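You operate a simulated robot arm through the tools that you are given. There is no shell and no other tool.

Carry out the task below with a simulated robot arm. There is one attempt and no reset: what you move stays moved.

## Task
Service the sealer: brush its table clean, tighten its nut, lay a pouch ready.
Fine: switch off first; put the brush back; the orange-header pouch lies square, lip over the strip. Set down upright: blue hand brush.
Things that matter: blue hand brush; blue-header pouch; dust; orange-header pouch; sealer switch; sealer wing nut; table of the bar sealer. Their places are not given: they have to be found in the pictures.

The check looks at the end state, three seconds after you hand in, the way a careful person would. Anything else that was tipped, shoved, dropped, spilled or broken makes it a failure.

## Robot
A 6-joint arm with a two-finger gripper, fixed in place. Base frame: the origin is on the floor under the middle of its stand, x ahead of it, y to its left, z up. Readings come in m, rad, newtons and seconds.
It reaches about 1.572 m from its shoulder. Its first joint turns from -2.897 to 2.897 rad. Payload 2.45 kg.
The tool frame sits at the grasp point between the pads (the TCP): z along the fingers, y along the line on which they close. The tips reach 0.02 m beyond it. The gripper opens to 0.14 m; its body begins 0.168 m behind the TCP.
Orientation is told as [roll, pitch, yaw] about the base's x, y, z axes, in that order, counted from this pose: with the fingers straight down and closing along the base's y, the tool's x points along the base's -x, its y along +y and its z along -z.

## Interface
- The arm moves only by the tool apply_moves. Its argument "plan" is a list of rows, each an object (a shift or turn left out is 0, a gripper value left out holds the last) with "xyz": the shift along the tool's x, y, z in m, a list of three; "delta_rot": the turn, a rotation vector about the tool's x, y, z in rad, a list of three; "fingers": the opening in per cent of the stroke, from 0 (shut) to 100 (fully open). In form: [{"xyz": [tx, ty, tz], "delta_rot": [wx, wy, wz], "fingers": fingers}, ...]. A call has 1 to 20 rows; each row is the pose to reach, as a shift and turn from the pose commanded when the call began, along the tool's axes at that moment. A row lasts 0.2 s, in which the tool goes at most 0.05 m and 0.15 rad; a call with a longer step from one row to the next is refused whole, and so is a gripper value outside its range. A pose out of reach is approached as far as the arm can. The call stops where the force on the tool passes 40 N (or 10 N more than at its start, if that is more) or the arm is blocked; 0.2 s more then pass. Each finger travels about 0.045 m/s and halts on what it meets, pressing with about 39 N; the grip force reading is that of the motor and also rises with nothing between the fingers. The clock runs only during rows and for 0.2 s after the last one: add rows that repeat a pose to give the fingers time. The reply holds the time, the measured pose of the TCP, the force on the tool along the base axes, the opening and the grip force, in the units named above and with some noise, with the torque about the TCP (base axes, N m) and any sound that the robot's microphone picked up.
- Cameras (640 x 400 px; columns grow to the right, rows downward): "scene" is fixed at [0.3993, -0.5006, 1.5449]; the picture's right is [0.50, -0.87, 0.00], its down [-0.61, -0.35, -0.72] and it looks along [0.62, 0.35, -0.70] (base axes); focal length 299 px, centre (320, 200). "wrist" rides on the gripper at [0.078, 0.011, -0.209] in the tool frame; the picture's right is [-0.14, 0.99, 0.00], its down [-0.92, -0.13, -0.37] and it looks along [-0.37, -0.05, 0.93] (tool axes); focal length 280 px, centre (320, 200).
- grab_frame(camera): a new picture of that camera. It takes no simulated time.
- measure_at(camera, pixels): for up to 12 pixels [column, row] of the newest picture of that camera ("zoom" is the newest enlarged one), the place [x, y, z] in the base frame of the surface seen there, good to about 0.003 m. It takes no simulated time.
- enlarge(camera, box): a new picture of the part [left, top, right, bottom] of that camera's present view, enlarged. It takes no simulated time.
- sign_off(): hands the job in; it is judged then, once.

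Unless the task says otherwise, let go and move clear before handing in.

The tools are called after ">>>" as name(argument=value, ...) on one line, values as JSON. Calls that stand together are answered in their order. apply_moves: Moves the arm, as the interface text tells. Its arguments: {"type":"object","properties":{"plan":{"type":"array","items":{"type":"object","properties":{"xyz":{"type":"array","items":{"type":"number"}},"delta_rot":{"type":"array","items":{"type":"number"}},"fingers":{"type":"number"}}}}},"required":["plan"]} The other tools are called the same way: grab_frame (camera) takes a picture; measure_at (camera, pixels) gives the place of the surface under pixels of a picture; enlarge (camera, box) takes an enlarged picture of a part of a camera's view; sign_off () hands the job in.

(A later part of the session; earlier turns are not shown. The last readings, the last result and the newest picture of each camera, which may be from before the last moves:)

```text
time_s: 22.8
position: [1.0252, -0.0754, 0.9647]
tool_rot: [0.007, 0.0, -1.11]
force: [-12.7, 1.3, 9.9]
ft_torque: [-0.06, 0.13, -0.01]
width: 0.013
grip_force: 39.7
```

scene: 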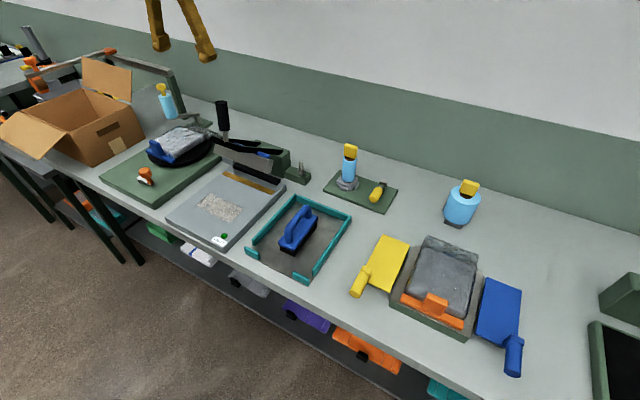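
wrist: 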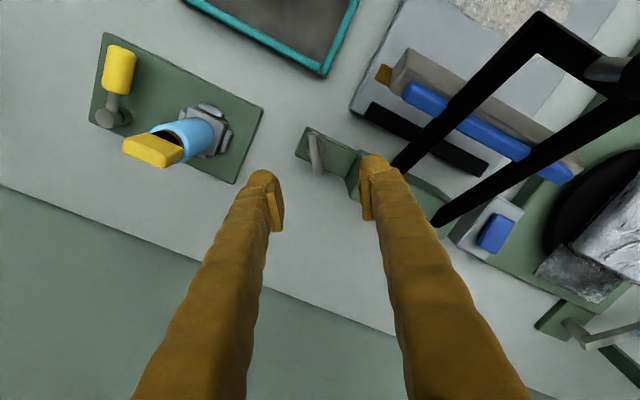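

Total turn is now about 1.7 rad with no torque build-up. I'll ease the z and continue clockwise.

>>> apply_moves(plan=[{"xyz": [-0.0001, -0.0005, -0.0004], "delta_rot": [0, 0, 0.0]}, {"xyz": [-0.0001, -0.0005, -0.0004], "delta_rot": [0, 0, 0.1]}, {"xyz": [-0.0001, -0.0005, -0.0004], "delta_rot": [0, 0, 0.2]}])

>>> apply_moves(plan=[{"xyz": [0, 0, 0], "delta_rot": [0, 0, 0.1]}, {"xyz": [0, 0, 0], "delta_rot": [0, 0, 0.2]}])

>>> enlarge(camera="wrist", box=[240, 130, 400, 250])

>>> enlarge(camera="scene", box=[250, 120, 350, 190])

```text
time_s: 23.6
position: [1.0251, -0.0745, 0.9641]
tool_rot: [0.009, 0.001, -1.31]
force: [-16.8, 2.0, 18.4]
ft_torque: [-0.2, 0.12, 0.0]
width: 0.0128
grip_force: 39.6
```

```text
time_s: 24.2
position: [1.025, -0.075, 0.9642]
tool_rot: [0.009, 0.001, -1.507]
force: [-4.3, -4.1, 18.5]
ft_torque: [-0.41, 0.05, 0.03]
width: 0.0131
grip_force: 39.5
```

```text
3.33 times, centred on (320, 190) of wrist
```

zoom: 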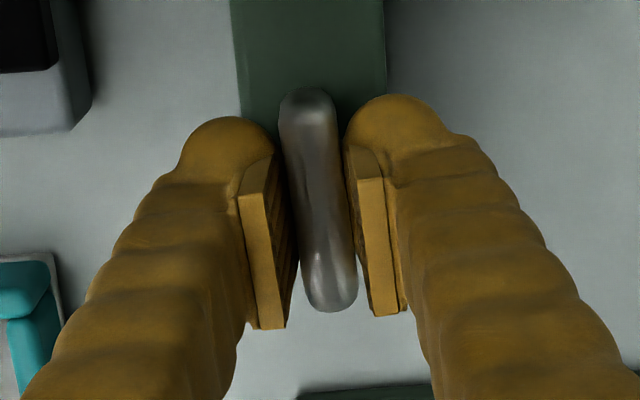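

```text
5.71 times, centred on (300, 155) of scene
```

zoom: 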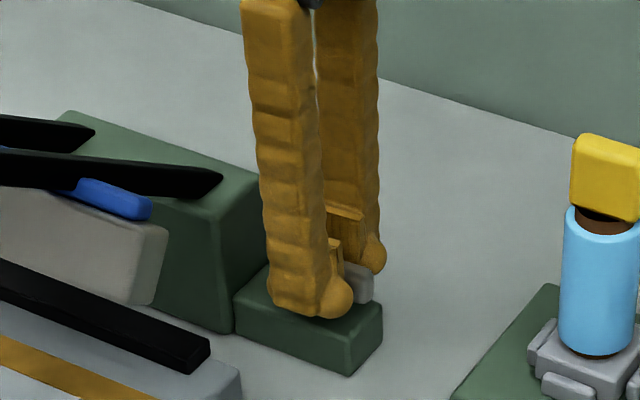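

The nut has turned about 2.1 rad (blade now along the block) and is still turning without torque. I'll relieve the +18 N in z and continue.

>>> apply_moves(plan=[{"xyz": [0, 0, -0.0008], "delta_rot": [0, 0, 0.0]}, {"xyz": [0, 0, -0.0008], "delta_rot": [0, 0, 0.1]}, {"xyz": [0, 0, -0.0008], "delta_rot": [0, 0, 0.2]}])

>>> apply_moves(plan=[{"xyz": [0, 0, 0], "delta_rot": [0, 0, 0.1]}, {"xyz": [0, 0, 0], "delta_rot": [0, 0, 0.2]}])

>>> apply_moves(plan=[{"xyz": [0, 0, 0], "delta_rot": [0, 0, 0.1]}, {"xyz": [0, 0, 0], "delta_rot": [0, 0, 0.2]}])

>>> enlarge(camera="wrist", box=[240, 130, 400, 250])

```text
time_s: 25.0
position: [1.025, -0.0745, 0.9649]
tool_rot: [0.005, 0.004, -1.709]
force: [6.0, 0.5, -4.3]
ft_torque: [-0.04, -0.06, 1.18]
width: 0.0142
grip_force: 40.4
```

```text
time_s: 25.6
position: [1.0249, -0.0742, 0.9652]
tool_rot: [0.007, 0.005, -1.907]
force: [-0.8, 2.7, -5.7]
ft_torque: [-0.14, 0.03, 1.75]
width: 0.0186
grip_force: 43.4
```

```text
time_s: 26.2
position: [1.0238, -0.0757, 0.965]
tool_rot: [0.004, 0.004, -2.106]
force: [-16.1, -4.4, -1.1]
ft_torque: [-0.05, 0.19, 2.52]
width: 0.024
grip_force: 44.6
```

```text
3.33 times, centred on (320, 190) of wrist
```

zoom: 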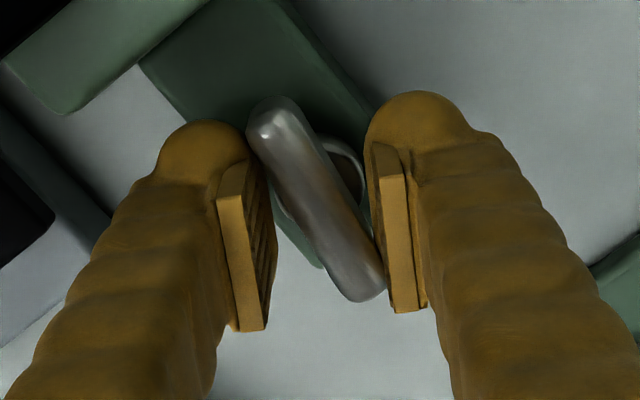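

The nut has stopped: torque climbed to 2.5 N m past yaw −1.65 and the blade stayed put while the pads slipped open to 0.024 m, so it is tight. I'll release by opening and rise.

>>> apply_moves(plan=[{"xyz": [0, 0, 0], "delta_rot": [0, 0, -0.1], "fingers": 30}, {"xyz": [0, 0, 0], "delta_rot": [0, 0, -0.2], "fingers": 45}, {"xyz": [0, 0, 0], "delta_rot": [0, 0, -0.3], "fingers": 45}, {"xyz": [0, 0, 0], "delta_rot": [0, 0, -0.4], "fingers": 45}, {"xyz": [0, 0, -0.04], "delta_rot": [0, 0, -0.4], "fingers": 45}, {"xyz": [0, 0, -0.08], "delta_rot": [0, 0, -0.4], "fingers": 45}, {"xyz": [0, 0, -0.12], "delta_rot": [0, 0, -0.4], "fingers": 45}, {"xyz": [0, 0, -0.12], "delta_rot": [0, 0, -0.4], "fingers": 45}])

>>> enlarge(camera="wrist", box=[270, 110, 370, 190])

>>> enlarge(camera="scene", box=[190, 220, 254, 260])

```text
time_s: 28.0
position: [1.0229, -0.0764, 1.0841]
tool_rot: [0.008, 0.003, -1.707]
force: [1.1, 0.0, 0.0]
ft_torque: [-0.02, 0.01, -0.01]
width: 0.0632
grip_force: 0.0
```

```text
5.00 times, centred on (320, 150) of wrist
```

zoom: 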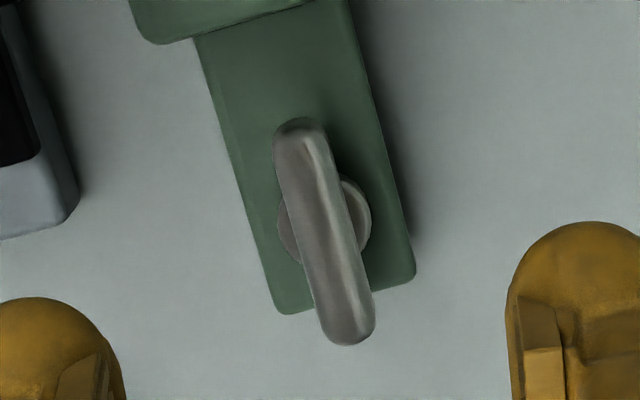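

```text
10.00 times, centred on (222, 240) of scene
```

zoom: 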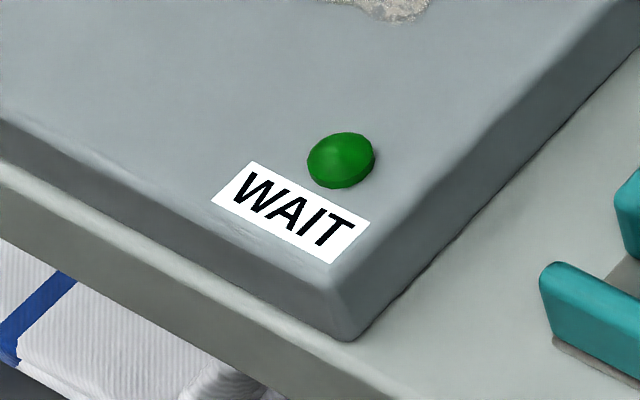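

The nut sits tightened with its blade along the block. The lamp is unchanged at green. Next I'll rise, rotate back to yaw 0 and move over the brush tray for a top view.

>>> apply_moves(plan=[{"xyz": [0, 0, -0.045], "delta_rot": [0, 0, -0.14]}, {"xyz": [0, 0, -0.09], "delta_rot": [0, 0, -0.28]}, {"xyz": [0, 0, -0.135], "delta_rot": [0, 0, -0.42]}, {"xyz": [0, 0, -0.18], "delta_rot": [0, 0, -0.56]}, {"xyz": [-0.023, -0.036, -0.2], "delta_rot": [0, 0, -0.7], "fingers": 80}, {"xyz": [-0.046, -0.0725, -0.2], "delta_rot": [0, 0, -0.84], "fingers": 100}, {"xyz": [-0.0686, -0.1087, -0.2], "delta_rot": [0, 0, -0.98], "fingers": 100}, {"xyz": [-0.0914, -0.145, -0.2], "delta_rot": [0, 0, -1.12], "fingers": 100}, {"xyz": [-0.1143, -0.1812, -0.2], "delta_rot": [0, 0, -1.26], "fingers": 100}, {"xyz": [-0.137, -0.2175, -0.2], "delta_rot": [0, 0, -1.4], "fingers": 100}, {"xyz": [-0.16, -0.2537, -0.2], "delta_rot": [0, 0, -1.54], "fingers": 100}, {"xyz": [-0.16, -0.2537, -0.2], "delta_rot": [0, 0, -1.66], "fingers": 100}, {"xyz": [-0.16, -0.2537, -0.2], "delta_rot": [0, 0, -1.707], "fingers": 100}, {"xyz": [-0.16, -0.2537, -0.2], "delta_rot": [0, 0, -1.707], "fingers": 100}])

>>> grab_frame(camera="wrist")

>>> grab_frame(camera="scene")

```text
time_s: 31.0
position: [0.7508, -0.1996, 1.2824]
tool_rot: [0.002, -0.006, -0.001]
force: [-0.3, -0.7, 0.4]
ft_torque: [-0.01, -0.01, 0.0]
width: 0.1399
grip_force: 0.0
```

```text
taken
```

wrist: 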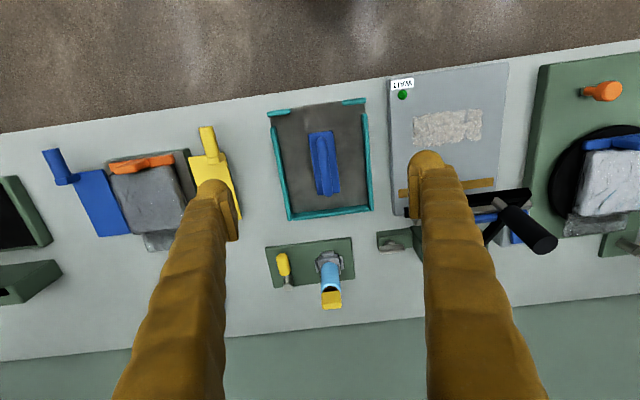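

```text
taken
```

scene: 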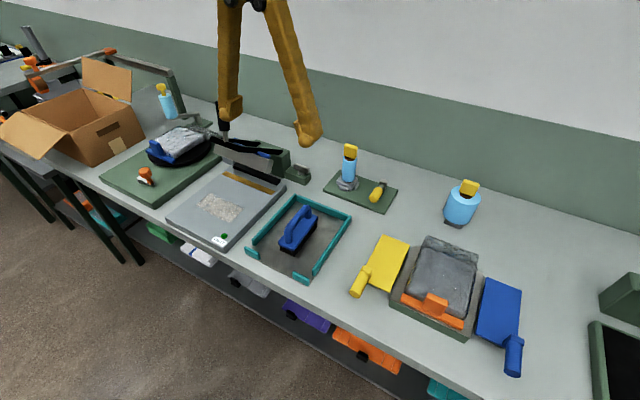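

I now have a top view with the brush at wrist (324,163) inside the teal tray. I'll enlarge and measure the brush, handle and tray.

>>> enlarge(camera="wrist", box=[256, 90, 384, 230])

>>> measure_at(camera="zoom", pixels=[[280, 115], [340, 110], [290, 300], [360, 290], [300, 170], [325, 250], [310, 200], [285, 200], [345, 200], [280, 150], [318, 280], [335, 180]])

>>> measure_at(camera="wrist", pixels=[[271, 114], [276, 150], [288, 217], [330, 212], [371, 207], [366, 160], [354, 101], [281, 112], [300, 180], [350, 180], [320, 140], [320, 120]])

```text
2.86 times, centred on (320, 160) of wrist
```

zoom: 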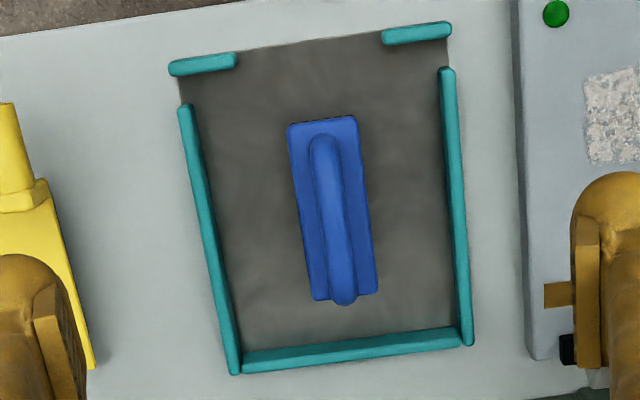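

```text
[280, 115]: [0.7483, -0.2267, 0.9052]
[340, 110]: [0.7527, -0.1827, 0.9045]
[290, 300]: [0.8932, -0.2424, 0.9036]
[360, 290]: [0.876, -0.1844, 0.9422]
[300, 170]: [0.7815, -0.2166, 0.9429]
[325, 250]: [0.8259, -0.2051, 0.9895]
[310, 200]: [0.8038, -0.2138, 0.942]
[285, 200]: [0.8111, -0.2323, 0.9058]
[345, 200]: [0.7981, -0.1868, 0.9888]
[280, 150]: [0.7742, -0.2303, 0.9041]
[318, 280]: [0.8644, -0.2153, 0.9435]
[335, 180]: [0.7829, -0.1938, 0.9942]
```

```text
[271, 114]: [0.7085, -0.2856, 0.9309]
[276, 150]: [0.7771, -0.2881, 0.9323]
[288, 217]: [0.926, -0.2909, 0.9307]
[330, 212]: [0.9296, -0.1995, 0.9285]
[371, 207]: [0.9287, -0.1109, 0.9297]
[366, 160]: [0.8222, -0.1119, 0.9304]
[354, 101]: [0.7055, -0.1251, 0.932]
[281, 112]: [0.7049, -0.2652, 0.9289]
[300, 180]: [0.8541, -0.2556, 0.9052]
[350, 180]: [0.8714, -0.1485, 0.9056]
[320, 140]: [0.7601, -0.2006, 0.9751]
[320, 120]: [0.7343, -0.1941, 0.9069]
```

The brush lies along base x, roughly centred at (0.815,−0.20), block top z≈0.943, handle arch top ≈0.99. I'll measure along the handle centreline and the sealer bar clearances before grasping.

>>> enlarge(camera="wrist", box=[296, 124, 352, 204])

>>> measure_at(camera="zoom", pixels=[[305, 80], [310, 120], [315, 170], [322, 220], [330, 270], [335, 320], [290, 170], [340, 170], [300, 220], [350, 220], [340, 355], [300, 60]])

>>> enlarge(camera="scene", box=[265, 190, 345, 280])

```text
5.00 times, centred on (324, 164) of wrist
```

zoom: 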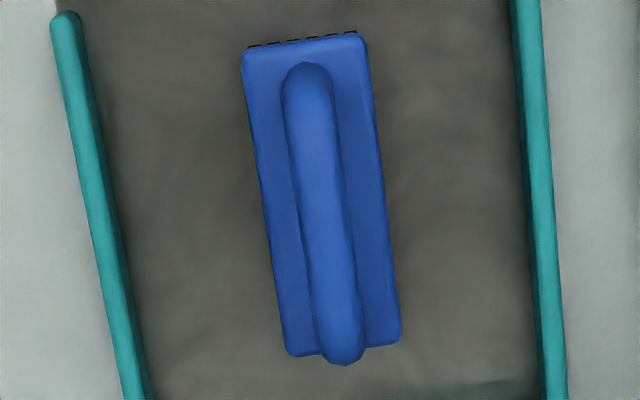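

```text
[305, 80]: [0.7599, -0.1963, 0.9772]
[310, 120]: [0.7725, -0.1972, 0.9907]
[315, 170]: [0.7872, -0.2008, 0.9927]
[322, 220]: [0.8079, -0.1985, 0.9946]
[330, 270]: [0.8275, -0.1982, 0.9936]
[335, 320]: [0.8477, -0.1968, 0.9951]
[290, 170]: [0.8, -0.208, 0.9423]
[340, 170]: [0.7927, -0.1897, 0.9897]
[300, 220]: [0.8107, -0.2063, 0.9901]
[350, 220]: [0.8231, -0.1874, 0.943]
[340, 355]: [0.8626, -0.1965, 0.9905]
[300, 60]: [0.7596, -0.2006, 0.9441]
```

```text
4.44 times, centred on (305, 235) of scene
```

zoom: 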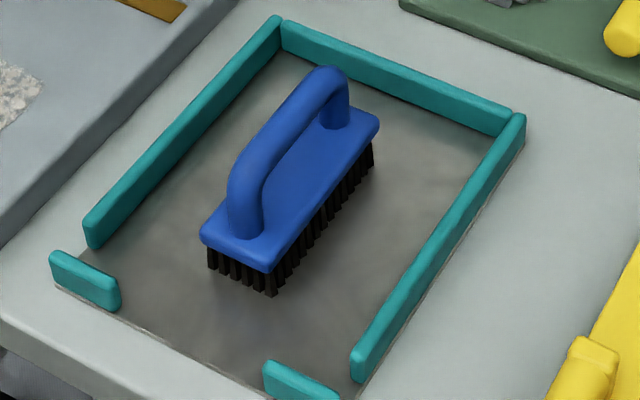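

The handle bar runs along x at y≈−0.198, z up to 0.994. I'll tilt the hand so it leans back toward the robot (0.35 rad), keeping it clear of the sealer lever later, and descend to just above the handle.

>>> apply_moves(plan=[{"xyz": [-0.015, 0.0005, 0.04], "delta_rot": [0, -0.12, 0], "fingers": 60}, {"xyz": [-0.03, 0.001, 0.08], "delta_rot": [0, -0.24, 0], "fingers": 60}, {"xyz": [-0.045, 0.0015, 0.12], "delta_rot": [0, -0.35, 0], "fingers": 60}, {"xyz": [-0.054, 0.0016, 0.16], "delta_rot": [0, -0.35, 0], "fingers": 60}, {"xyz": [-0.054, 0.0016, 0.2], "delta_rot": [0, -0.35, 0], "fingers": 60}, {"xyz": [-0.054, 0.0016, 0.225], "delta_rot": [0, -0.35, 0], "fingers": 60}, {"xyz": [-0.054, 0.0016, 0.225], "delta_rot": [0, -0.35, 0], "fingers": 60}])

>>> grab_frame(camera="wrist")

>>> grab_frame(camera="scene")

```text
time_s: 32.6
position: [0.8049, -0.1958, 1.0598]
tool_rot: [0.002, -0.357, 0.0]
force: [-0.4, -0.1, -0.2]
ft_torque: [0.0, -0.02, 0.0]
width: 0.0843
grip_force: 0.1
```

```text
taken
```

wrist: 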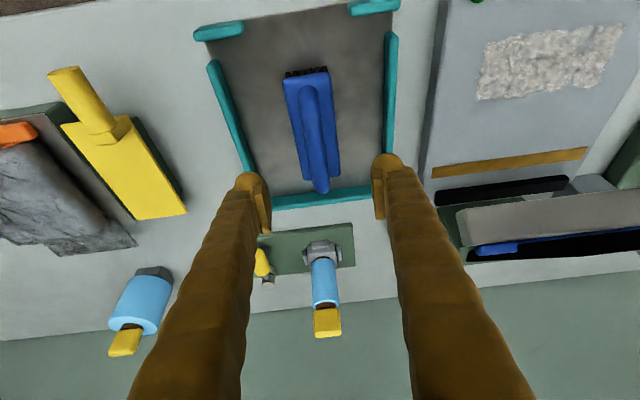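

```text
taken
```

scene: 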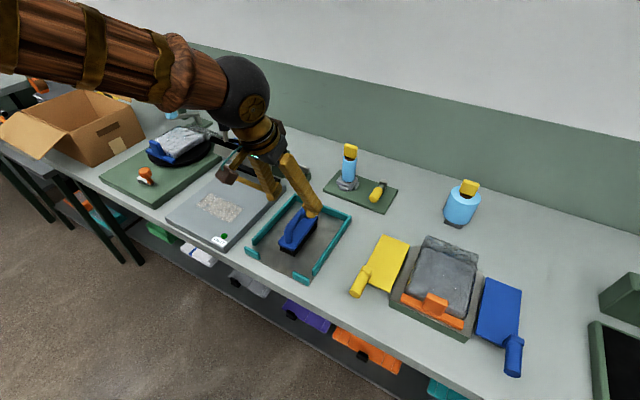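

The hand is visible at scene (250,130). I'll enlarge it to judge its size relative to the sealer lever.

>>> enlarge(camera="scene", box=[170, 50, 350, 260])

>>> measure_at(camera="scene", pixels=[[245, 130], [262, 140], [280, 140], [240, 90], [270, 105], [228, 172], [310, 205], [265, 175], [216, 60], [284, 127], [250, 145], [240, 160]])

```text
1.90 times, centred on (260, 155) of scene
```

zoom: 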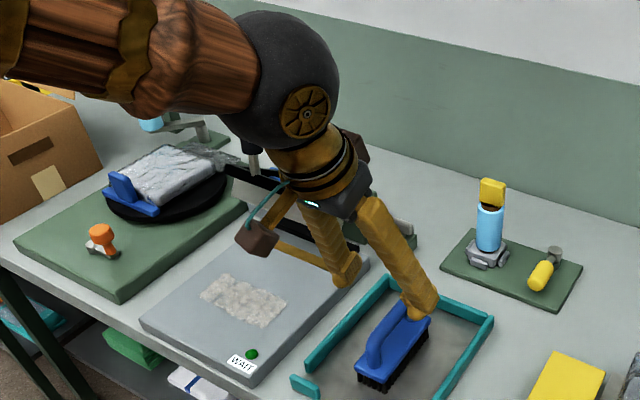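

```text
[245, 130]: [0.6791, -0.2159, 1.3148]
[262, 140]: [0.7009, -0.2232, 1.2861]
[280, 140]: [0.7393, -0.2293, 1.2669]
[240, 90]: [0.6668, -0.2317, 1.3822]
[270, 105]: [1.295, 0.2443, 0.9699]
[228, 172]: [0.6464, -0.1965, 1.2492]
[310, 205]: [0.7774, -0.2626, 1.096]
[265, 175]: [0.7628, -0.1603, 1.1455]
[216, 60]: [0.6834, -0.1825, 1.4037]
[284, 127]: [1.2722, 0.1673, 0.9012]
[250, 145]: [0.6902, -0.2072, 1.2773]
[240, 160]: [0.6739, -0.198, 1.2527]
```

The hand is compact and tilts back as intended; the handle lines up within 2 mm. I'll descend vertically to TCP z≈0.98 and close on the handle.

>>> apply_moves(plan=[{"xyz": [0.0105, -0.001, 0.028]}, {"xyz": [0.0195, -0.002, 0.0525]}, {"xyz": [0.025, -0.002, 0.067]}, {"xyz": [0.0279, -0.002, 0.075]}, {"xyz": [0.0279, -0.002, 0.075]}])

>>> enlarge(camera="wrist", box=[220, 60, 420, 240])

>>> enlarge(camera="scene", box=[240, 150, 360, 270])

```text
time_s: 33.8
position: [0.8057, -0.2002, 0.9801]
tool_rot: [0.003, -0.356, -0.003]
force: [-0.3, 0.1, 0.6]
ft_torque: [-0.03, -0.03, -0.01]
width: 0.0842
grip_force: 0.1
```

```text
2.22 times, centred on (320, 150) of wrist
```

zoom: 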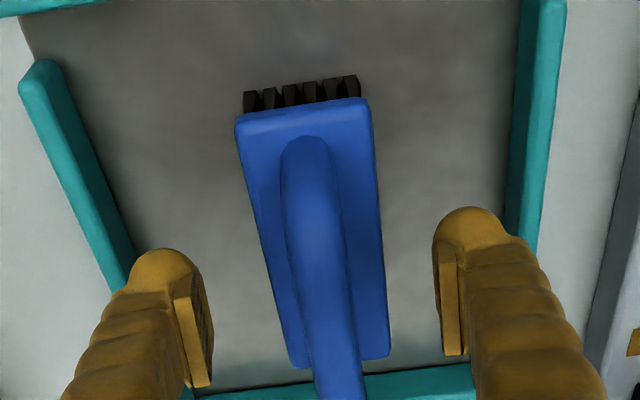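

```text
3.33 times, centred on (300, 210) of scene
```

zoom: 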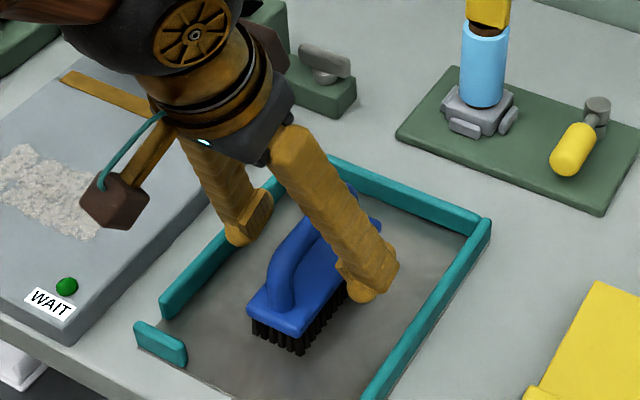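

The handle sits between the open fingers. I'll close to grip it.

>>> apply_moves(plan=[{"xyz": [0, 0, 0], "fingers": 0}, {"xyz": [0, 0, 0], "fingers": 0}, {"xyz": [0, 0, 0], "fingers": 0}, {"xyz": [0, 0, 0], "fingers": 0}, {"xyz": [0, 0, 0], "fingers": 0}, {"xyz": [0, 0, 0], "fingers": 0}])

>>> enlarge(camera="scene", box=[240, 150, 360, 270])

```text
time_s: 35.2
position: [0.8044, -0.1999, 0.9795]
tool_rot: [0.002, -0.355, -0.002]
force: [-0.5, 0.0, 0.2]
ft_torque: [-0.03, 0.0, 0.05]
width: 0.0149
grip_force: 39.0
```

```text
3.33 times, centred on (300, 210) of scene
```

zoom: 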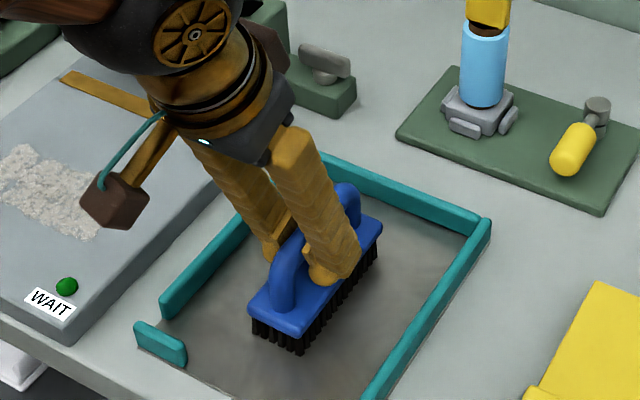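

The handle is gripped at 0.0149 m. I'll lift the brush 9 cm straight up and check it's held.

>>> apply_moves(plan=[{"xyz": [-0.007, 0, -0.0187]}, {"xyz": [-0.0174, 0, -0.0468]}, {"xyz": [-0.0262, 0, -0.0703]}, {"xyz": [-0.0314, 0, -0.0843]}, {"xyz": [-0.0314, 0, -0.0843]}])

>>> enlarge(camera="scene", box=[180, 130, 360, 270])

>>> grab_frame(camera="wrist")

```text
time_s: 36.4
position: [0.8044, -0.1999, 1.0672]
tool_rot: [0.003, -0.356, -0.001]
force: [0.9, 0.4, -2.2]
ft_torque: [-0.01, 0.03, 0.0]
width: 0.0149
grip_force: 39.1
```

```text
2.86 times, centred on (270, 200) of scene
```

zoom: 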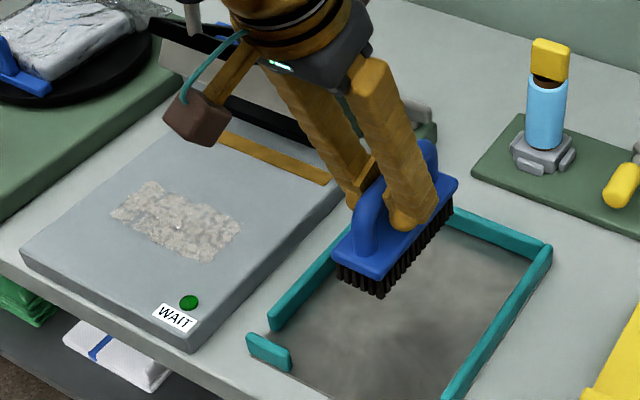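

```text
taken
```

wrist: 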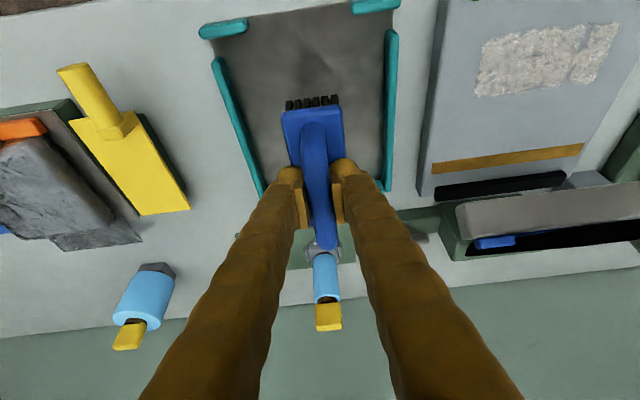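

The brush is up and level. I'll measure the dust patch edges and the sealer bar lower edge in this zoom before sweeping.

>>> measure_at(camera="zoom", pixels=[[112, 214], [150, 182], [240, 224], [203, 262], [188, 302], [25, 255], [188, 345], [220, 140], [325, 183], [345, 200], [150, 240], [240, 245]])

>>> measure_at(camera="wrist", pixels=[[480, 95], [490, 38], [618, 22], [600, 80], [435, 172], [585, 148], [437, 195], [450, 5], [422, 190], [470, 215], [620, 195], [520, 210]])

```text
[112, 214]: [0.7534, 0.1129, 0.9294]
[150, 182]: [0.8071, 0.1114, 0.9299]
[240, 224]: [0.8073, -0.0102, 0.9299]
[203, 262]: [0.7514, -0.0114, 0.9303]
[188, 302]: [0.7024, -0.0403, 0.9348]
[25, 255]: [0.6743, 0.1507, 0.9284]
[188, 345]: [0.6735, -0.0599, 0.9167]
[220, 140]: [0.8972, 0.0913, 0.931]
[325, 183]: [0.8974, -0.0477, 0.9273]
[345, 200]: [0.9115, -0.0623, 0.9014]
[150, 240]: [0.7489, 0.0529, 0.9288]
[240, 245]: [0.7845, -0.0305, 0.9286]
```

```text
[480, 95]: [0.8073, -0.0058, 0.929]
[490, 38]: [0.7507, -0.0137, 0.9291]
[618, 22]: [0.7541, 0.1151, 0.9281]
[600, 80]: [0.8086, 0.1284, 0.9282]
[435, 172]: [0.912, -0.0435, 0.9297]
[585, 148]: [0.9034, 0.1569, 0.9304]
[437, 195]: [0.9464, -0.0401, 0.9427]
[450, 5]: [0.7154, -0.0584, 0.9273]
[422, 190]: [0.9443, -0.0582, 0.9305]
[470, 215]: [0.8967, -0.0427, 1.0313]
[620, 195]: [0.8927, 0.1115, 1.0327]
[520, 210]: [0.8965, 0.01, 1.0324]
```

Dust spans x 0.751–0.808, y −0.013–0.125, and the lifted bar's lower edge is at x≈0.895, z≈1.03, clear of the brush. I'll carry the brush to y≈−0.03, x≈0.785 and lower to just above the table.

>>> apply_moves(plan=[{"xyz": [0.0075, 0.045, -0.0028]}, {"xyz": [0.015, 0.09, -0.0055]}, {"xyz": [0.022, 0.135, -0.008]}, {"xyz": [0.0257, 0.17, -0.0095]}, {"xyz": [0.0362, 0.17, 0.0186]}, {"xyz": [0.0449, 0.17, 0.042]}, {"xyz": [0.0463, 0.17, 0.0458]}, {"xyz": [0.0463, 0.17, 0.0458]}])

>>> enlarge(camera="scene", box=[160, 130, 340, 270])

>>> grab_frame(camera="wrist")

```text
time_s: 38.2
position: [0.7776, -0.0304, 1.0089]
tool_rot: [0.004, -0.356, -0.002]
force: [-0.2, -0.6, -2.0]
ft_torque: [0.02, 0.03, 0.05]
width: 0.0149
grip_force: 39.2
```

```text
2.86 times, centred on (250, 200) of scene
```

zoom: 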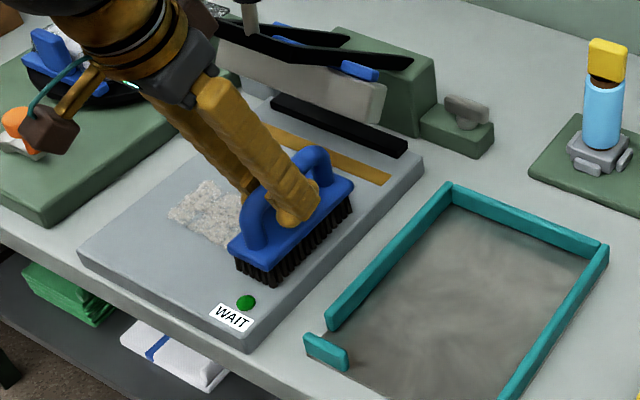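

```text
taken
```

wrist: 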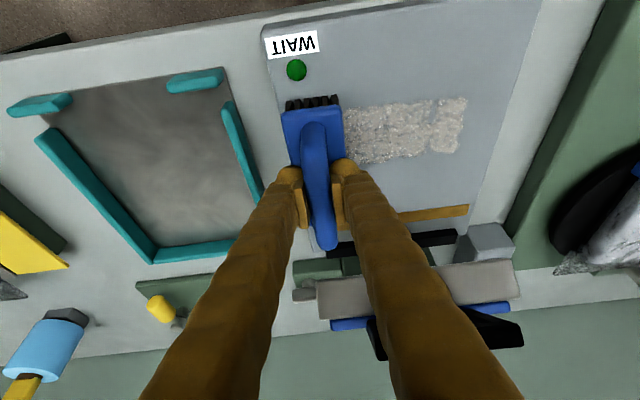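

The brush hovers about 5 mm above the table beside the dust, clear of the lamp. I'll lower in small steps until a light contact.

>>> apply_moves(plan=[{"xyz": [0.0007, 0, 0.0019]}, {"xyz": [0.0014, 0, 0.0037]}, {"xyz": [0.0019, 0, 0.0051]}, {"xyz": [0.0019, 0, 0.0051]}])

```text
time_s: 39.2
position: [0.778, -0.0291, 1.0038]
tool_rot: [0.002, -0.356, -0.002]
force: [-0.3, -0.3, -1.7]
ft_torque: [0.0, 0.0, -0.01]
width: 0.0147
grip_force: 38.8
```

>>> apply_moves(plan=[{"xyz": [0.0004, 0, 0.0009]}, {"xyz": [0.0007, 0, 0.0019]}, {"xyz": [0.0007, 0, 0.0019]}])

>>> enlarge(camera="scene", box=[200, 190, 300, 250])

```text
time_s: 40.0
position: [0.7781, -0.0287, 1.0021]
tool_rot: [0.003, -0.36, -0.001]
force: [-6.8, 8.5, 26.0]
ft_torque: [-0.03, -0.01, -0.08]
width: 0.0152
grip_force: 39.1
```

```text
6.40 times, centred on (250, 220) of scene
```

zoom: 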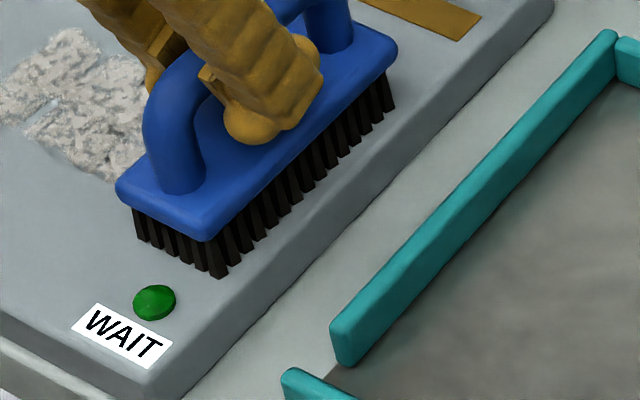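

Contact gives 26 N; I'll ease up 0.6 mm and sweep in +y by 0.155 m slowly across the dust.

>>> apply_moves(plan=[{"xyz": [-0.0002, 0.0, -0.0006]}, {"xyz": [-0.0002, 0.015, -0.0006]}, {"xyz": [-0.0002, 0.03, -0.0006]}, {"xyz": [-0.0002, 0.045, -0.0006]}, {"xyz": [-0.0002, 0.06, -0.0006]}])

>>> enlarge(camera="scene", box=[160, 150, 300, 260])

```text
time_s: 41.2
position: [0.7783, 0.0304, 1.0024]
tool_rot: [0.002, -0.355, -0.001]
force: [-0.2, 0.4, -1.9]
ft_torque: [0.07, 0.01, -0.01]
width: 0.0148
grip_force: 39.3
```

```text
3.64 times, centred on (230, 205) of scene
```

zoom: 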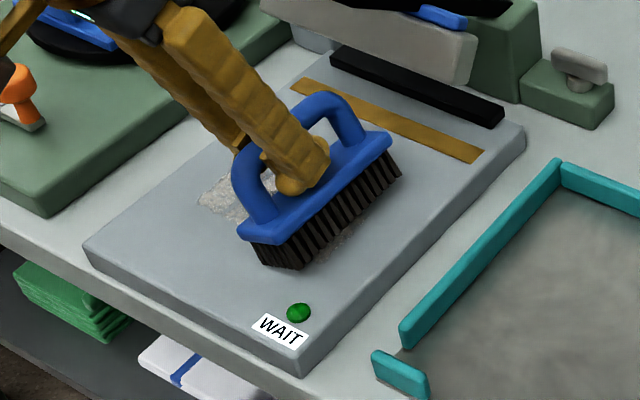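

The dust is clearing behind the brush, but contact was lost (−1.9 N is just the brush's weight). I'll lower 1.2 mm and check the contact.

>>> apply_moves(plan=[{"xyz": [0.0002, 0, 0.0006]}, {"xyz": [0.0004, 0, 0.0011]}, {"xyz": [0.0004, 0, 0.0011]}])

>>> enlarge(camera="scene", box=[190, 180, 270, 240])

```text
time_s: 42.0
position: [0.778, 0.0302, 1.0026]
tool_rot: [0.004, -0.359, -0.002]
force: [-3.3, 0.8, 7.3]
ft_torque: [-0.04, 0.64, -0.06]
width: 0.0148
grip_force: 38.8
```

```text
6.67 times, centred on (230, 210) of scene
```

zoom: 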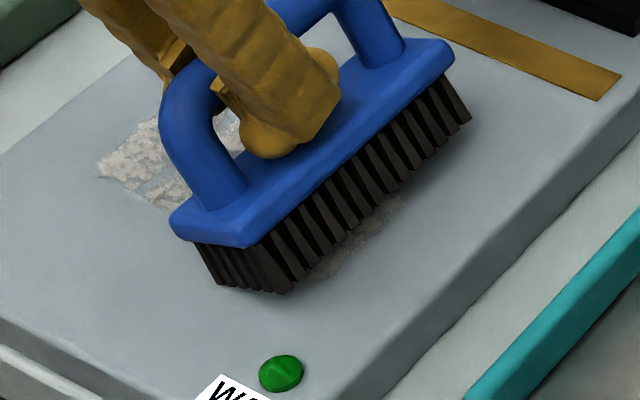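

Contact is now about 9 N, and the dust behind is faint but not gone. I'll keep sweeping to the far side with slightly more pressure.

>>> apply_moves(plan=[{"xyz": [0.0001, 0.0, 0.0003]}, {"xyz": [0.0001, 0.012, 0.0003]}, {"xyz": [0.0001, 0.024, 0.0003]}, {"xyz": [0.0001, 0.036, 0.0003]}, {"xyz": [0.0001, 0.048, 0.0003]}, {"xyz": [0.0001, 0.06, 0.0003]}, {"xyz": [0.0001, 0.072, 0.0003]}, {"xyz": [0.0001, 0.084, 0.0003]}, {"xyz": [0.0001, 0.096, 0.0003]}])

>>> enlarge(camera="scene", box=[160, 150, 300, 260])

```text
time_s: 44.0
position: [0.7769, 0.1272, 1.0013]
tool_rot: [0.002, -0.356, -0.002]
force: [-0.2, -0.3, -2.0]
ft_torque: [-0.04, 0.02, 0.01]
width: 0.0145
grip_force: 39.5
```

```text
3.64 times, centred on (230, 205) of scene
```

zoom: 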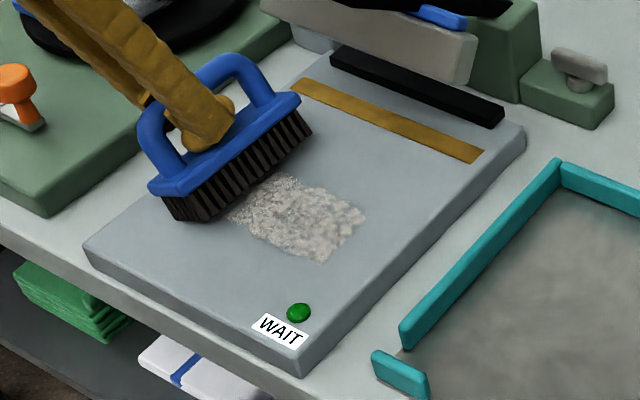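

Contact was lost again although the command is lower than before, so the brush may have shifted in the grip. I'll zoom in and measure the brush block's top for level.

>>> enlarge(camera="scene", box=[180, 155, 260, 215])

>>> measure_at(camera="zoom", pixels=[[140, 225], [180, 210], [230, 240], [280, 180], [350, 140], [395, 115], [200, 265], [420, 120], [170, 300], [260, 285], [430, 190], [350, 230]])

>>> grab_frame(camera="wrist")

```text
6.67 times, centred on (220, 185) of scene
```

zoom: 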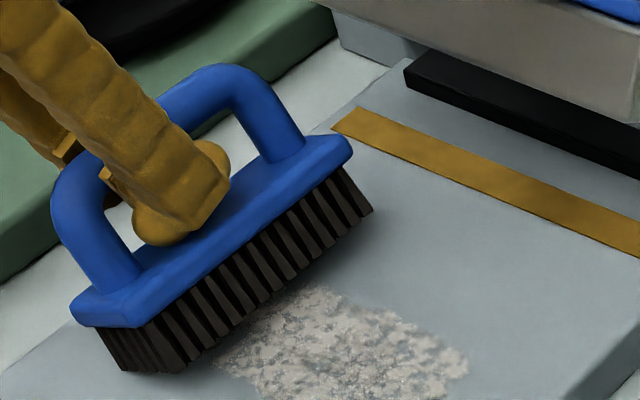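

```text
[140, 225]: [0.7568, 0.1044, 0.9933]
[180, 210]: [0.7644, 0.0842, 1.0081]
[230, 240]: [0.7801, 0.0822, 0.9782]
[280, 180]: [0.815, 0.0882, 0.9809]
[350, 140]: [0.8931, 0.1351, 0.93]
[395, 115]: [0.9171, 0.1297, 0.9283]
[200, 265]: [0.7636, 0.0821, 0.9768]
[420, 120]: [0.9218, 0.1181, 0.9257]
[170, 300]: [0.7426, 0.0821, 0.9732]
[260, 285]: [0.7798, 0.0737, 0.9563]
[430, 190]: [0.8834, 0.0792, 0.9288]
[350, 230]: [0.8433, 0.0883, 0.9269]
```

```text
taken
```

wrist: 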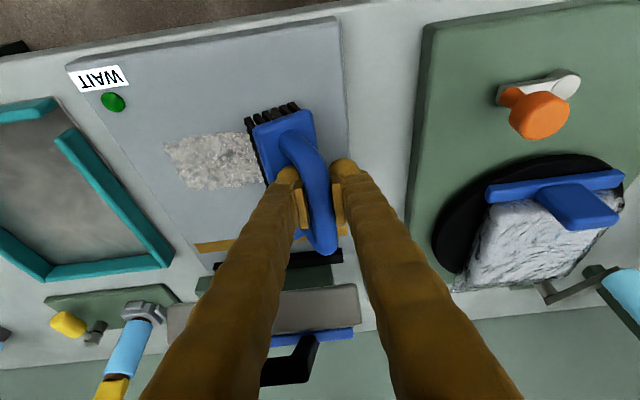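

The brush has rolled about its handle in the grip (bottom lagging toward −y), so the sweep skimmed the dust. I'll lift it slightly, and check what dust remains.

>>> apply_moves(plan=[{"xyz": [-0.007, 0, -0.0187]}, {"xyz": [-0.014, 0.02, -0.0375]}, {"xyz": [-0.0174, 0.05, -0.0468]}, {"xyz": [-0.0174, 0.07, -0.0468]}])

>>> enlarge(camera="scene", box=[170, 160, 270, 250])

>>> measure_at(camera="zoom", pixels=[[170, 190], [240, 140], [250, 260], [440, 260], [400, 320], [350, 330], [300, 200], [440, 240]])

>>> grab_frame(camera="wrist")

```text
time_s: 45.0
position: [0.7772, 0.1986, 1.0507]
tool_rot: [0.004, -0.359, -0.001]
force: [-0.1, 0.9, -1.2]
ft_torque: [0.02, 0.0, 0.01]
width: 0.0149
grip_force: 38.6
```

```text
4.44 times, centred on (220, 205) of scene
```

zoom: 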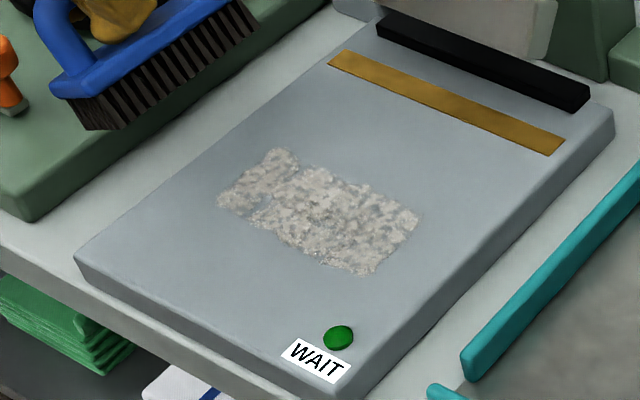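

```text
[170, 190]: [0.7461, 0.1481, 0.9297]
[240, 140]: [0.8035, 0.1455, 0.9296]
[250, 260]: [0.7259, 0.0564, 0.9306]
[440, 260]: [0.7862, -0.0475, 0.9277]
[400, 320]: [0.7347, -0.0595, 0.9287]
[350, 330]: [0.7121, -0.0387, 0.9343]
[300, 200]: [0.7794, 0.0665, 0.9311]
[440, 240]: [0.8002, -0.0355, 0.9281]
```

```text
taken
```

wrist: 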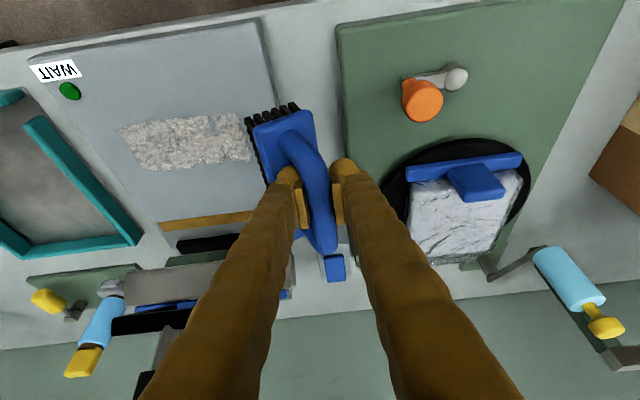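

The dust is still mostly there, since the brush rolled in the round-handle grip. The better way is to set the brush down level and regrip it by its flat block sides; first I'll measure its roll angle.

>>> enlarge(camera="wrist", box=[230, 80, 370, 260])

>>> measure_at(camera="zoom", pixels=[[130, 100], [200, 75], [160, 170], [230, 130], [190, 160], [180, 200], [265, 150], [160, 85], [240, 100], [120, 75], [170, 60], [260, 200]])

>>> enlarge(camera="scene", box=[150, 110, 250, 210])

```text
2.22 times, centred on (300, 170) of wrist
```

zoom: 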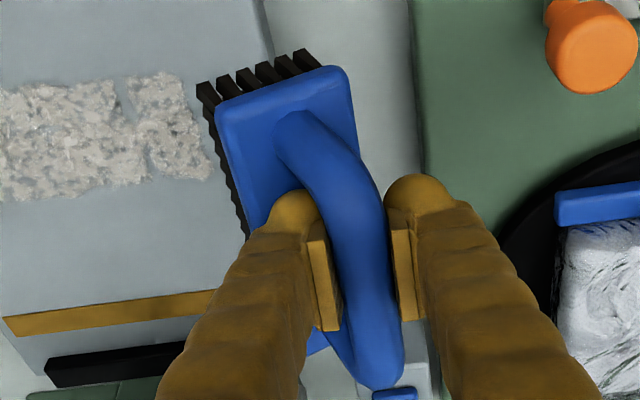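

```text
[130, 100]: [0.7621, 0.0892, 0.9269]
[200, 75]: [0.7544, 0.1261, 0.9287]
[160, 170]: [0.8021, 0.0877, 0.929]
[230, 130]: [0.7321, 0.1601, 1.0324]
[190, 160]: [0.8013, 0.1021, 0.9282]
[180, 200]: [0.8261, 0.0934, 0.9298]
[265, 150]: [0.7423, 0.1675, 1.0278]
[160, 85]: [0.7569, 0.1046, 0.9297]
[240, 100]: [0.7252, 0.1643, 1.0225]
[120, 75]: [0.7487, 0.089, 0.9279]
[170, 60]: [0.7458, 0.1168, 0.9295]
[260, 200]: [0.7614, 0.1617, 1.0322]
```

```text
4.00 times, centred on (200, 160) of scene
```

zoom: 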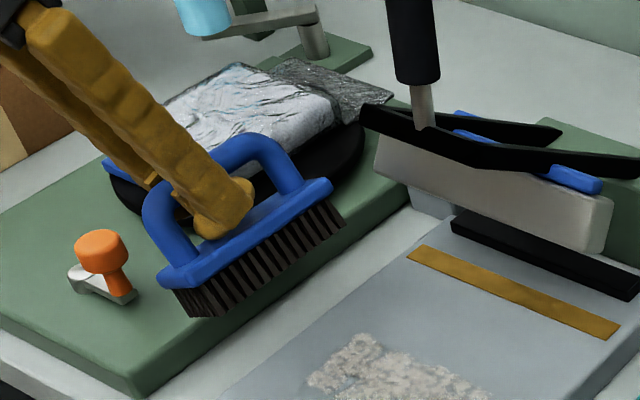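

The brush hangs near the turntable base, so I won't go further in +y. I'll measure more points on the block top to compute its roll.

>>> enlarge(camera="wrist", box=[230, 80, 370, 260])

>>> measure_at(camera="zoom", pixels=[[225, 110], [260, 100], [300, 90], [335, 80], [235, 150], [260, 145], [345, 120], [245, 200], [268, 190], [280, 130], [300, 120], [350, 145]])

>>> measure_at(camera="zoom", pixels=[[205, 90], [230, 80], [265, 70], [300, 55], [300, 150], [330, 180], [350, 220], [370, 260], [320, 135], [345, 175], [375, 230], [360, 320]])

```text
2.22 times, centred on (300, 170) of wrist
```

zoom: 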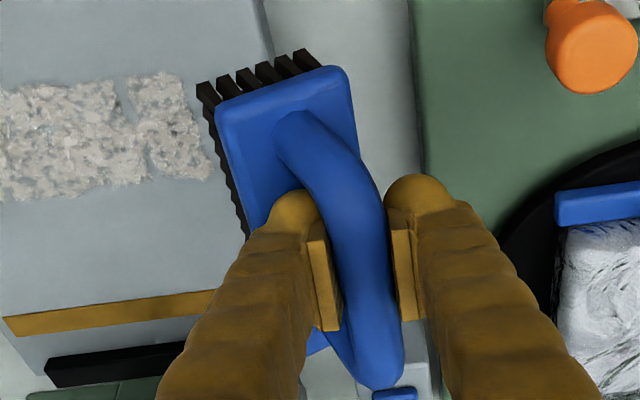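

```text
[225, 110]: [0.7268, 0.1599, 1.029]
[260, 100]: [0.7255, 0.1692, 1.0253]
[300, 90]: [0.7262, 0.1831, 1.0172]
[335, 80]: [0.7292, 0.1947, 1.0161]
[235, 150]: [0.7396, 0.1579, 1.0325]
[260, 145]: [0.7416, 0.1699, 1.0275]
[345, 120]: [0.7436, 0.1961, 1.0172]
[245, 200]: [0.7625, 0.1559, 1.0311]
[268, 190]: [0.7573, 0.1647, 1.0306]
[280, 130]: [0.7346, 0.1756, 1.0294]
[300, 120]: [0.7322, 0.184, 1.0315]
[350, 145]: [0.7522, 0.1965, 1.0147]
```

```text
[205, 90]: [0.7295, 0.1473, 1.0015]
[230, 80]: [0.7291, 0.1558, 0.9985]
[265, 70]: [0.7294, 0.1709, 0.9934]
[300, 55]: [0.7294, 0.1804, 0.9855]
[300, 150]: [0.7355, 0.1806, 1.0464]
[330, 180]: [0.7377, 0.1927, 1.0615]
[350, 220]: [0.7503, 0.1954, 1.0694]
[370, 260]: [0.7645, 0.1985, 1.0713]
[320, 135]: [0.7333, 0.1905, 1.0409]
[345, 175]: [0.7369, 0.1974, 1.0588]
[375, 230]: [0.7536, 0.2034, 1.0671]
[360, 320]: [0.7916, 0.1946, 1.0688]
```

The block top falls from z 1.031 at y 0.157 to 1.016 at y 0.196, so the brush is rolled about 22° and has slid up ~5 mm in the grip. I'll carry it back over its tray and roll the hand about 17° to bring it nearly level before setting it down.

>>> apply_moves(plan=[{"xyz": [-0.012, -0.01, -0.033]}, {"xyz": [-0.015, -0.05, -0.032]}, {"xyz": [-0.018, -0.098, -0.031]}, {"xyz": [-0.022, -0.147, -0.031]}, {"xyz": [-0.025, -0.196, -0.03]}, {"xyz": [-0.029, -0.245, -0.03], "delta_rot": [-0.07, 0, 0.026]}, {"xyz": [-0.033, -0.294, -0.029], "delta_rot": [-0.14, 0, 0.052]}, {"xyz": [-0.036, -0.343, -0.028], "delta_rot": [-0.21, 0, 0.078]}, {"xyz": [-0.0395, -0.39, -0.028], "delta_rot": [-0.281, 0, 0.105]}, {"xyz": [-0.0395, -0.397, -0.028], "delta_rot": [-0.281, 0, 0.105]}, {"xyz": [-0.0395, -0.397, -0.028], "delta_rot": [-0.281, 0, 0.105]}])

>>> enlarge(camera="scene", box=[220, 120, 360, 270])

>>> enlarge(camera="wrist", box=[200, 60, 400, 240])

>>> measure_at(camera="zoom", pixels=[[240, 100], [270, 100], [330, 85], [340, 110], [250, 150], [350, 150], [290, 150], [300, 200], [260, 190], [360, 190]])

```text
time_s: 47.4
position: [0.8044, -0.2021, 1.0904]
tool_rot: [0.322, -0.341, -0.111]
force: [0.0, 0.6, -1.8]
ft_torque: [0.02, 0.03, 0.03]
width: 0.0148
grip_force: 39.2
```

```text
2.67 times, centred on (290, 195) of scene
```

zoom: 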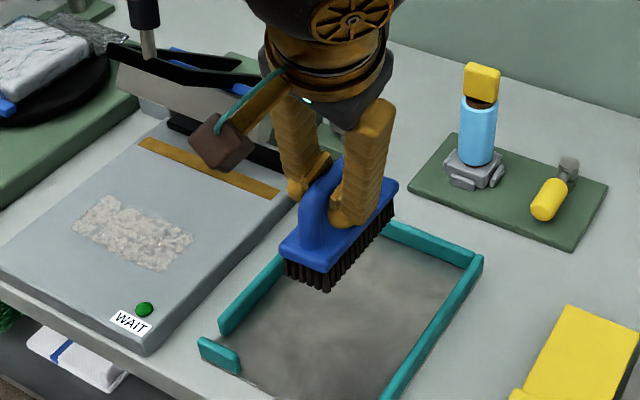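

```text
2.22 times, centred on (300, 150) of wrist
```

zoom: 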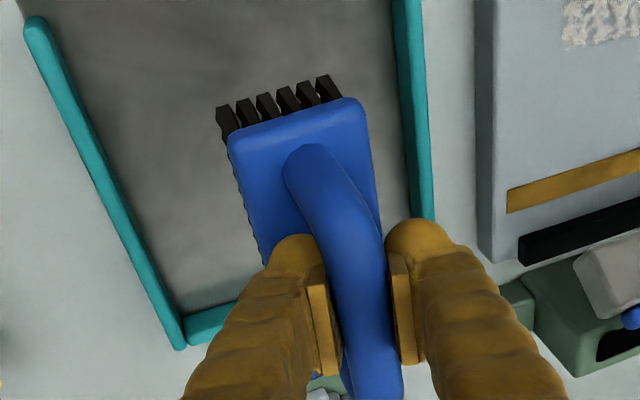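

```text
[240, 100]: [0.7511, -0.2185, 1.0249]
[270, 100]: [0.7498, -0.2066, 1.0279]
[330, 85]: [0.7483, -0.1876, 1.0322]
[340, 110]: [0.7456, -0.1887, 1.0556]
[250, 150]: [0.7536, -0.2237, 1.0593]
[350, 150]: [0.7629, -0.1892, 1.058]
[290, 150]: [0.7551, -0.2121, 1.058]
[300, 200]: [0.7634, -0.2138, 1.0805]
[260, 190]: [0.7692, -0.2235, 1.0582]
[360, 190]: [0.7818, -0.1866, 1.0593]
```

With the hand rolled, the block top now reads z≈1.058–1.059 on both sides, so the brush is level, with its centre near y −0.206. I'll shift +6 mm in y and lower it almost to the tray floor.

>>> apply_moves(plan=[{"xyz": [0.0123, -0.0046, 0.033]}, {"xyz": [0.0256, -0.0165, 0.0688]}, {"xyz": [0.0339, -0.0239, 0.0912]}, {"xyz": [0.0372, -0.0268, 0.1002]}, {"xyz": [0.0382, -0.0277, 0.1028]}, {"xyz": [0.0382, -0.0277, 0.1028]}])

>>> enlarge(camera="scene", box=[240, 150, 360, 270])

```text
time_s: 48.8
position: [0.8067, -0.1958, 0.9798]
tool_rot: [0.32, -0.341, -0.114]
force: [-6.5, -7.0, 21.0]
ft_torque: [0.03, -1.18, -0.3]
width: 0.0149
grip_force: 38.7
```

```text
3.33 times, centred on (300, 210) of scene
```

zoom: 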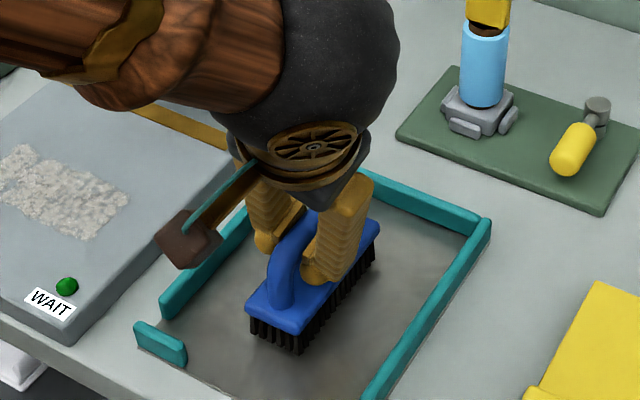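

The brush is on the tray floor (21 N). I'll ease off slightly, open a little, and back out along the fingers' axis.

>>> apply_moves(plan=[{"xyz": [-0.0002, 0.0002, -0.0006]}, {"xyz": [-0.0002, 0.0002, -0.0006], "fingers": 12}, {"xyz": [-0.0002, 0.0002, -0.0006], "fingers": 18}, {"xyz": [-0.0002, 0.0002, -0.0006], "fingers": 18}, {"xyz": [-0.0002, 0.0002, -0.0006], "fingers": 18}])

>>> enlarge(camera="wrist", box=[200, 60, 400, 240])

>>> enlarge(camera="scene", box=[260, 180, 350, 270])

```text
time_s: 50.0
position: [0.8064, -0.1951, 0.9786]
tool_rot: [0.32, -0.341, -0.112]
force: [0.2, -0.4, -0.5]
ft_torque: [-0.01, 0.04, -0.03]
width: 0.0253
grip_force: 0.1
```

```text
2.22 times, centred on (300, 150) of wrist
```

zoom: 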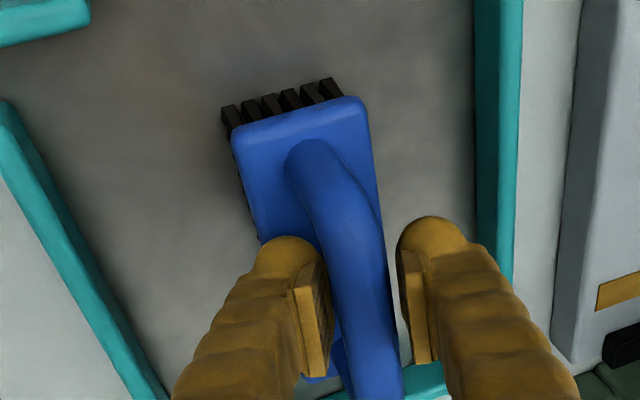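

```text
4.44 times, centred on (305, 225) of scene
```

zoom: 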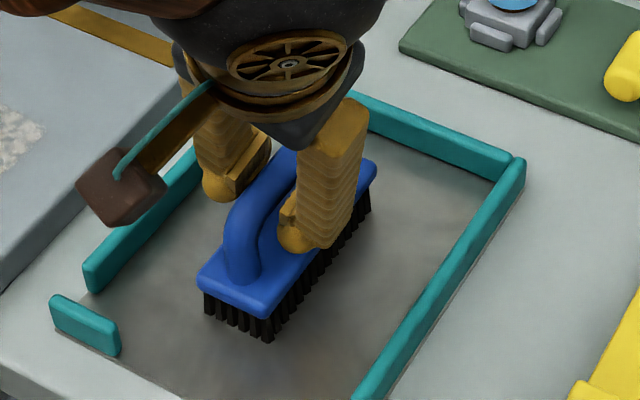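

The brush stands level and free. I'll back out along the finger axis and remove the roll.

>>> apply_moves(plan=[{"xyz": [0, 0, -0.02]}, {"xyz": [0, 0, -0.05]}, {"xyz": [0, 0, -0.09]}, {"xyz": [0, 0, -0.1], "delta_rot": [0.09, 0, -0.034], "fingers": 70}, {"xyz": [0, 0, -0.1], "delta_rot": [0.19, 0, -0.07], "fingers": 70}, {"xyz": [0, 0, -0.1], "delta_rot": [0.281, 0, -0.105], "fingers": 70}, {"xyz": [0, 0, -0.1], "delta_rot": [0.281, 0, -0.105], "fingers": 70}, {"xyz": [0, 0, -0.1], "delta_rot": [0.281, 0, -0.105], "fingers": 70}])

>>> grab_frame(camera="wrist")

```text
time_s: 51.8
position: [0.7696, -0.2231, 1.0668]
tool_rot: [0.001, -0.355, -0.003]
force: [0.2, 0.7, -0.5]
ft_torque: [-0.02, -0.02, -0.01]
width: 0.0978
grip_force: 0.1
```

```text
taken
```

wrist: 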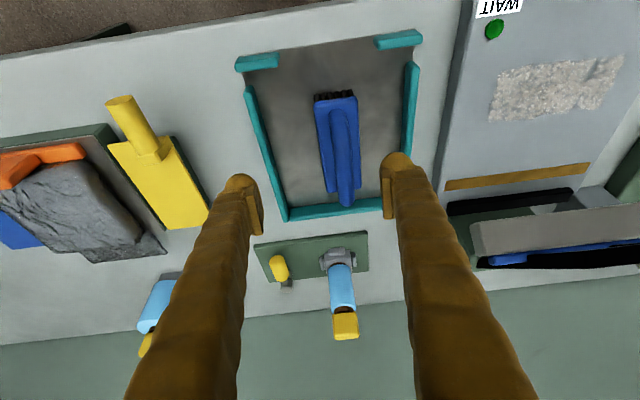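

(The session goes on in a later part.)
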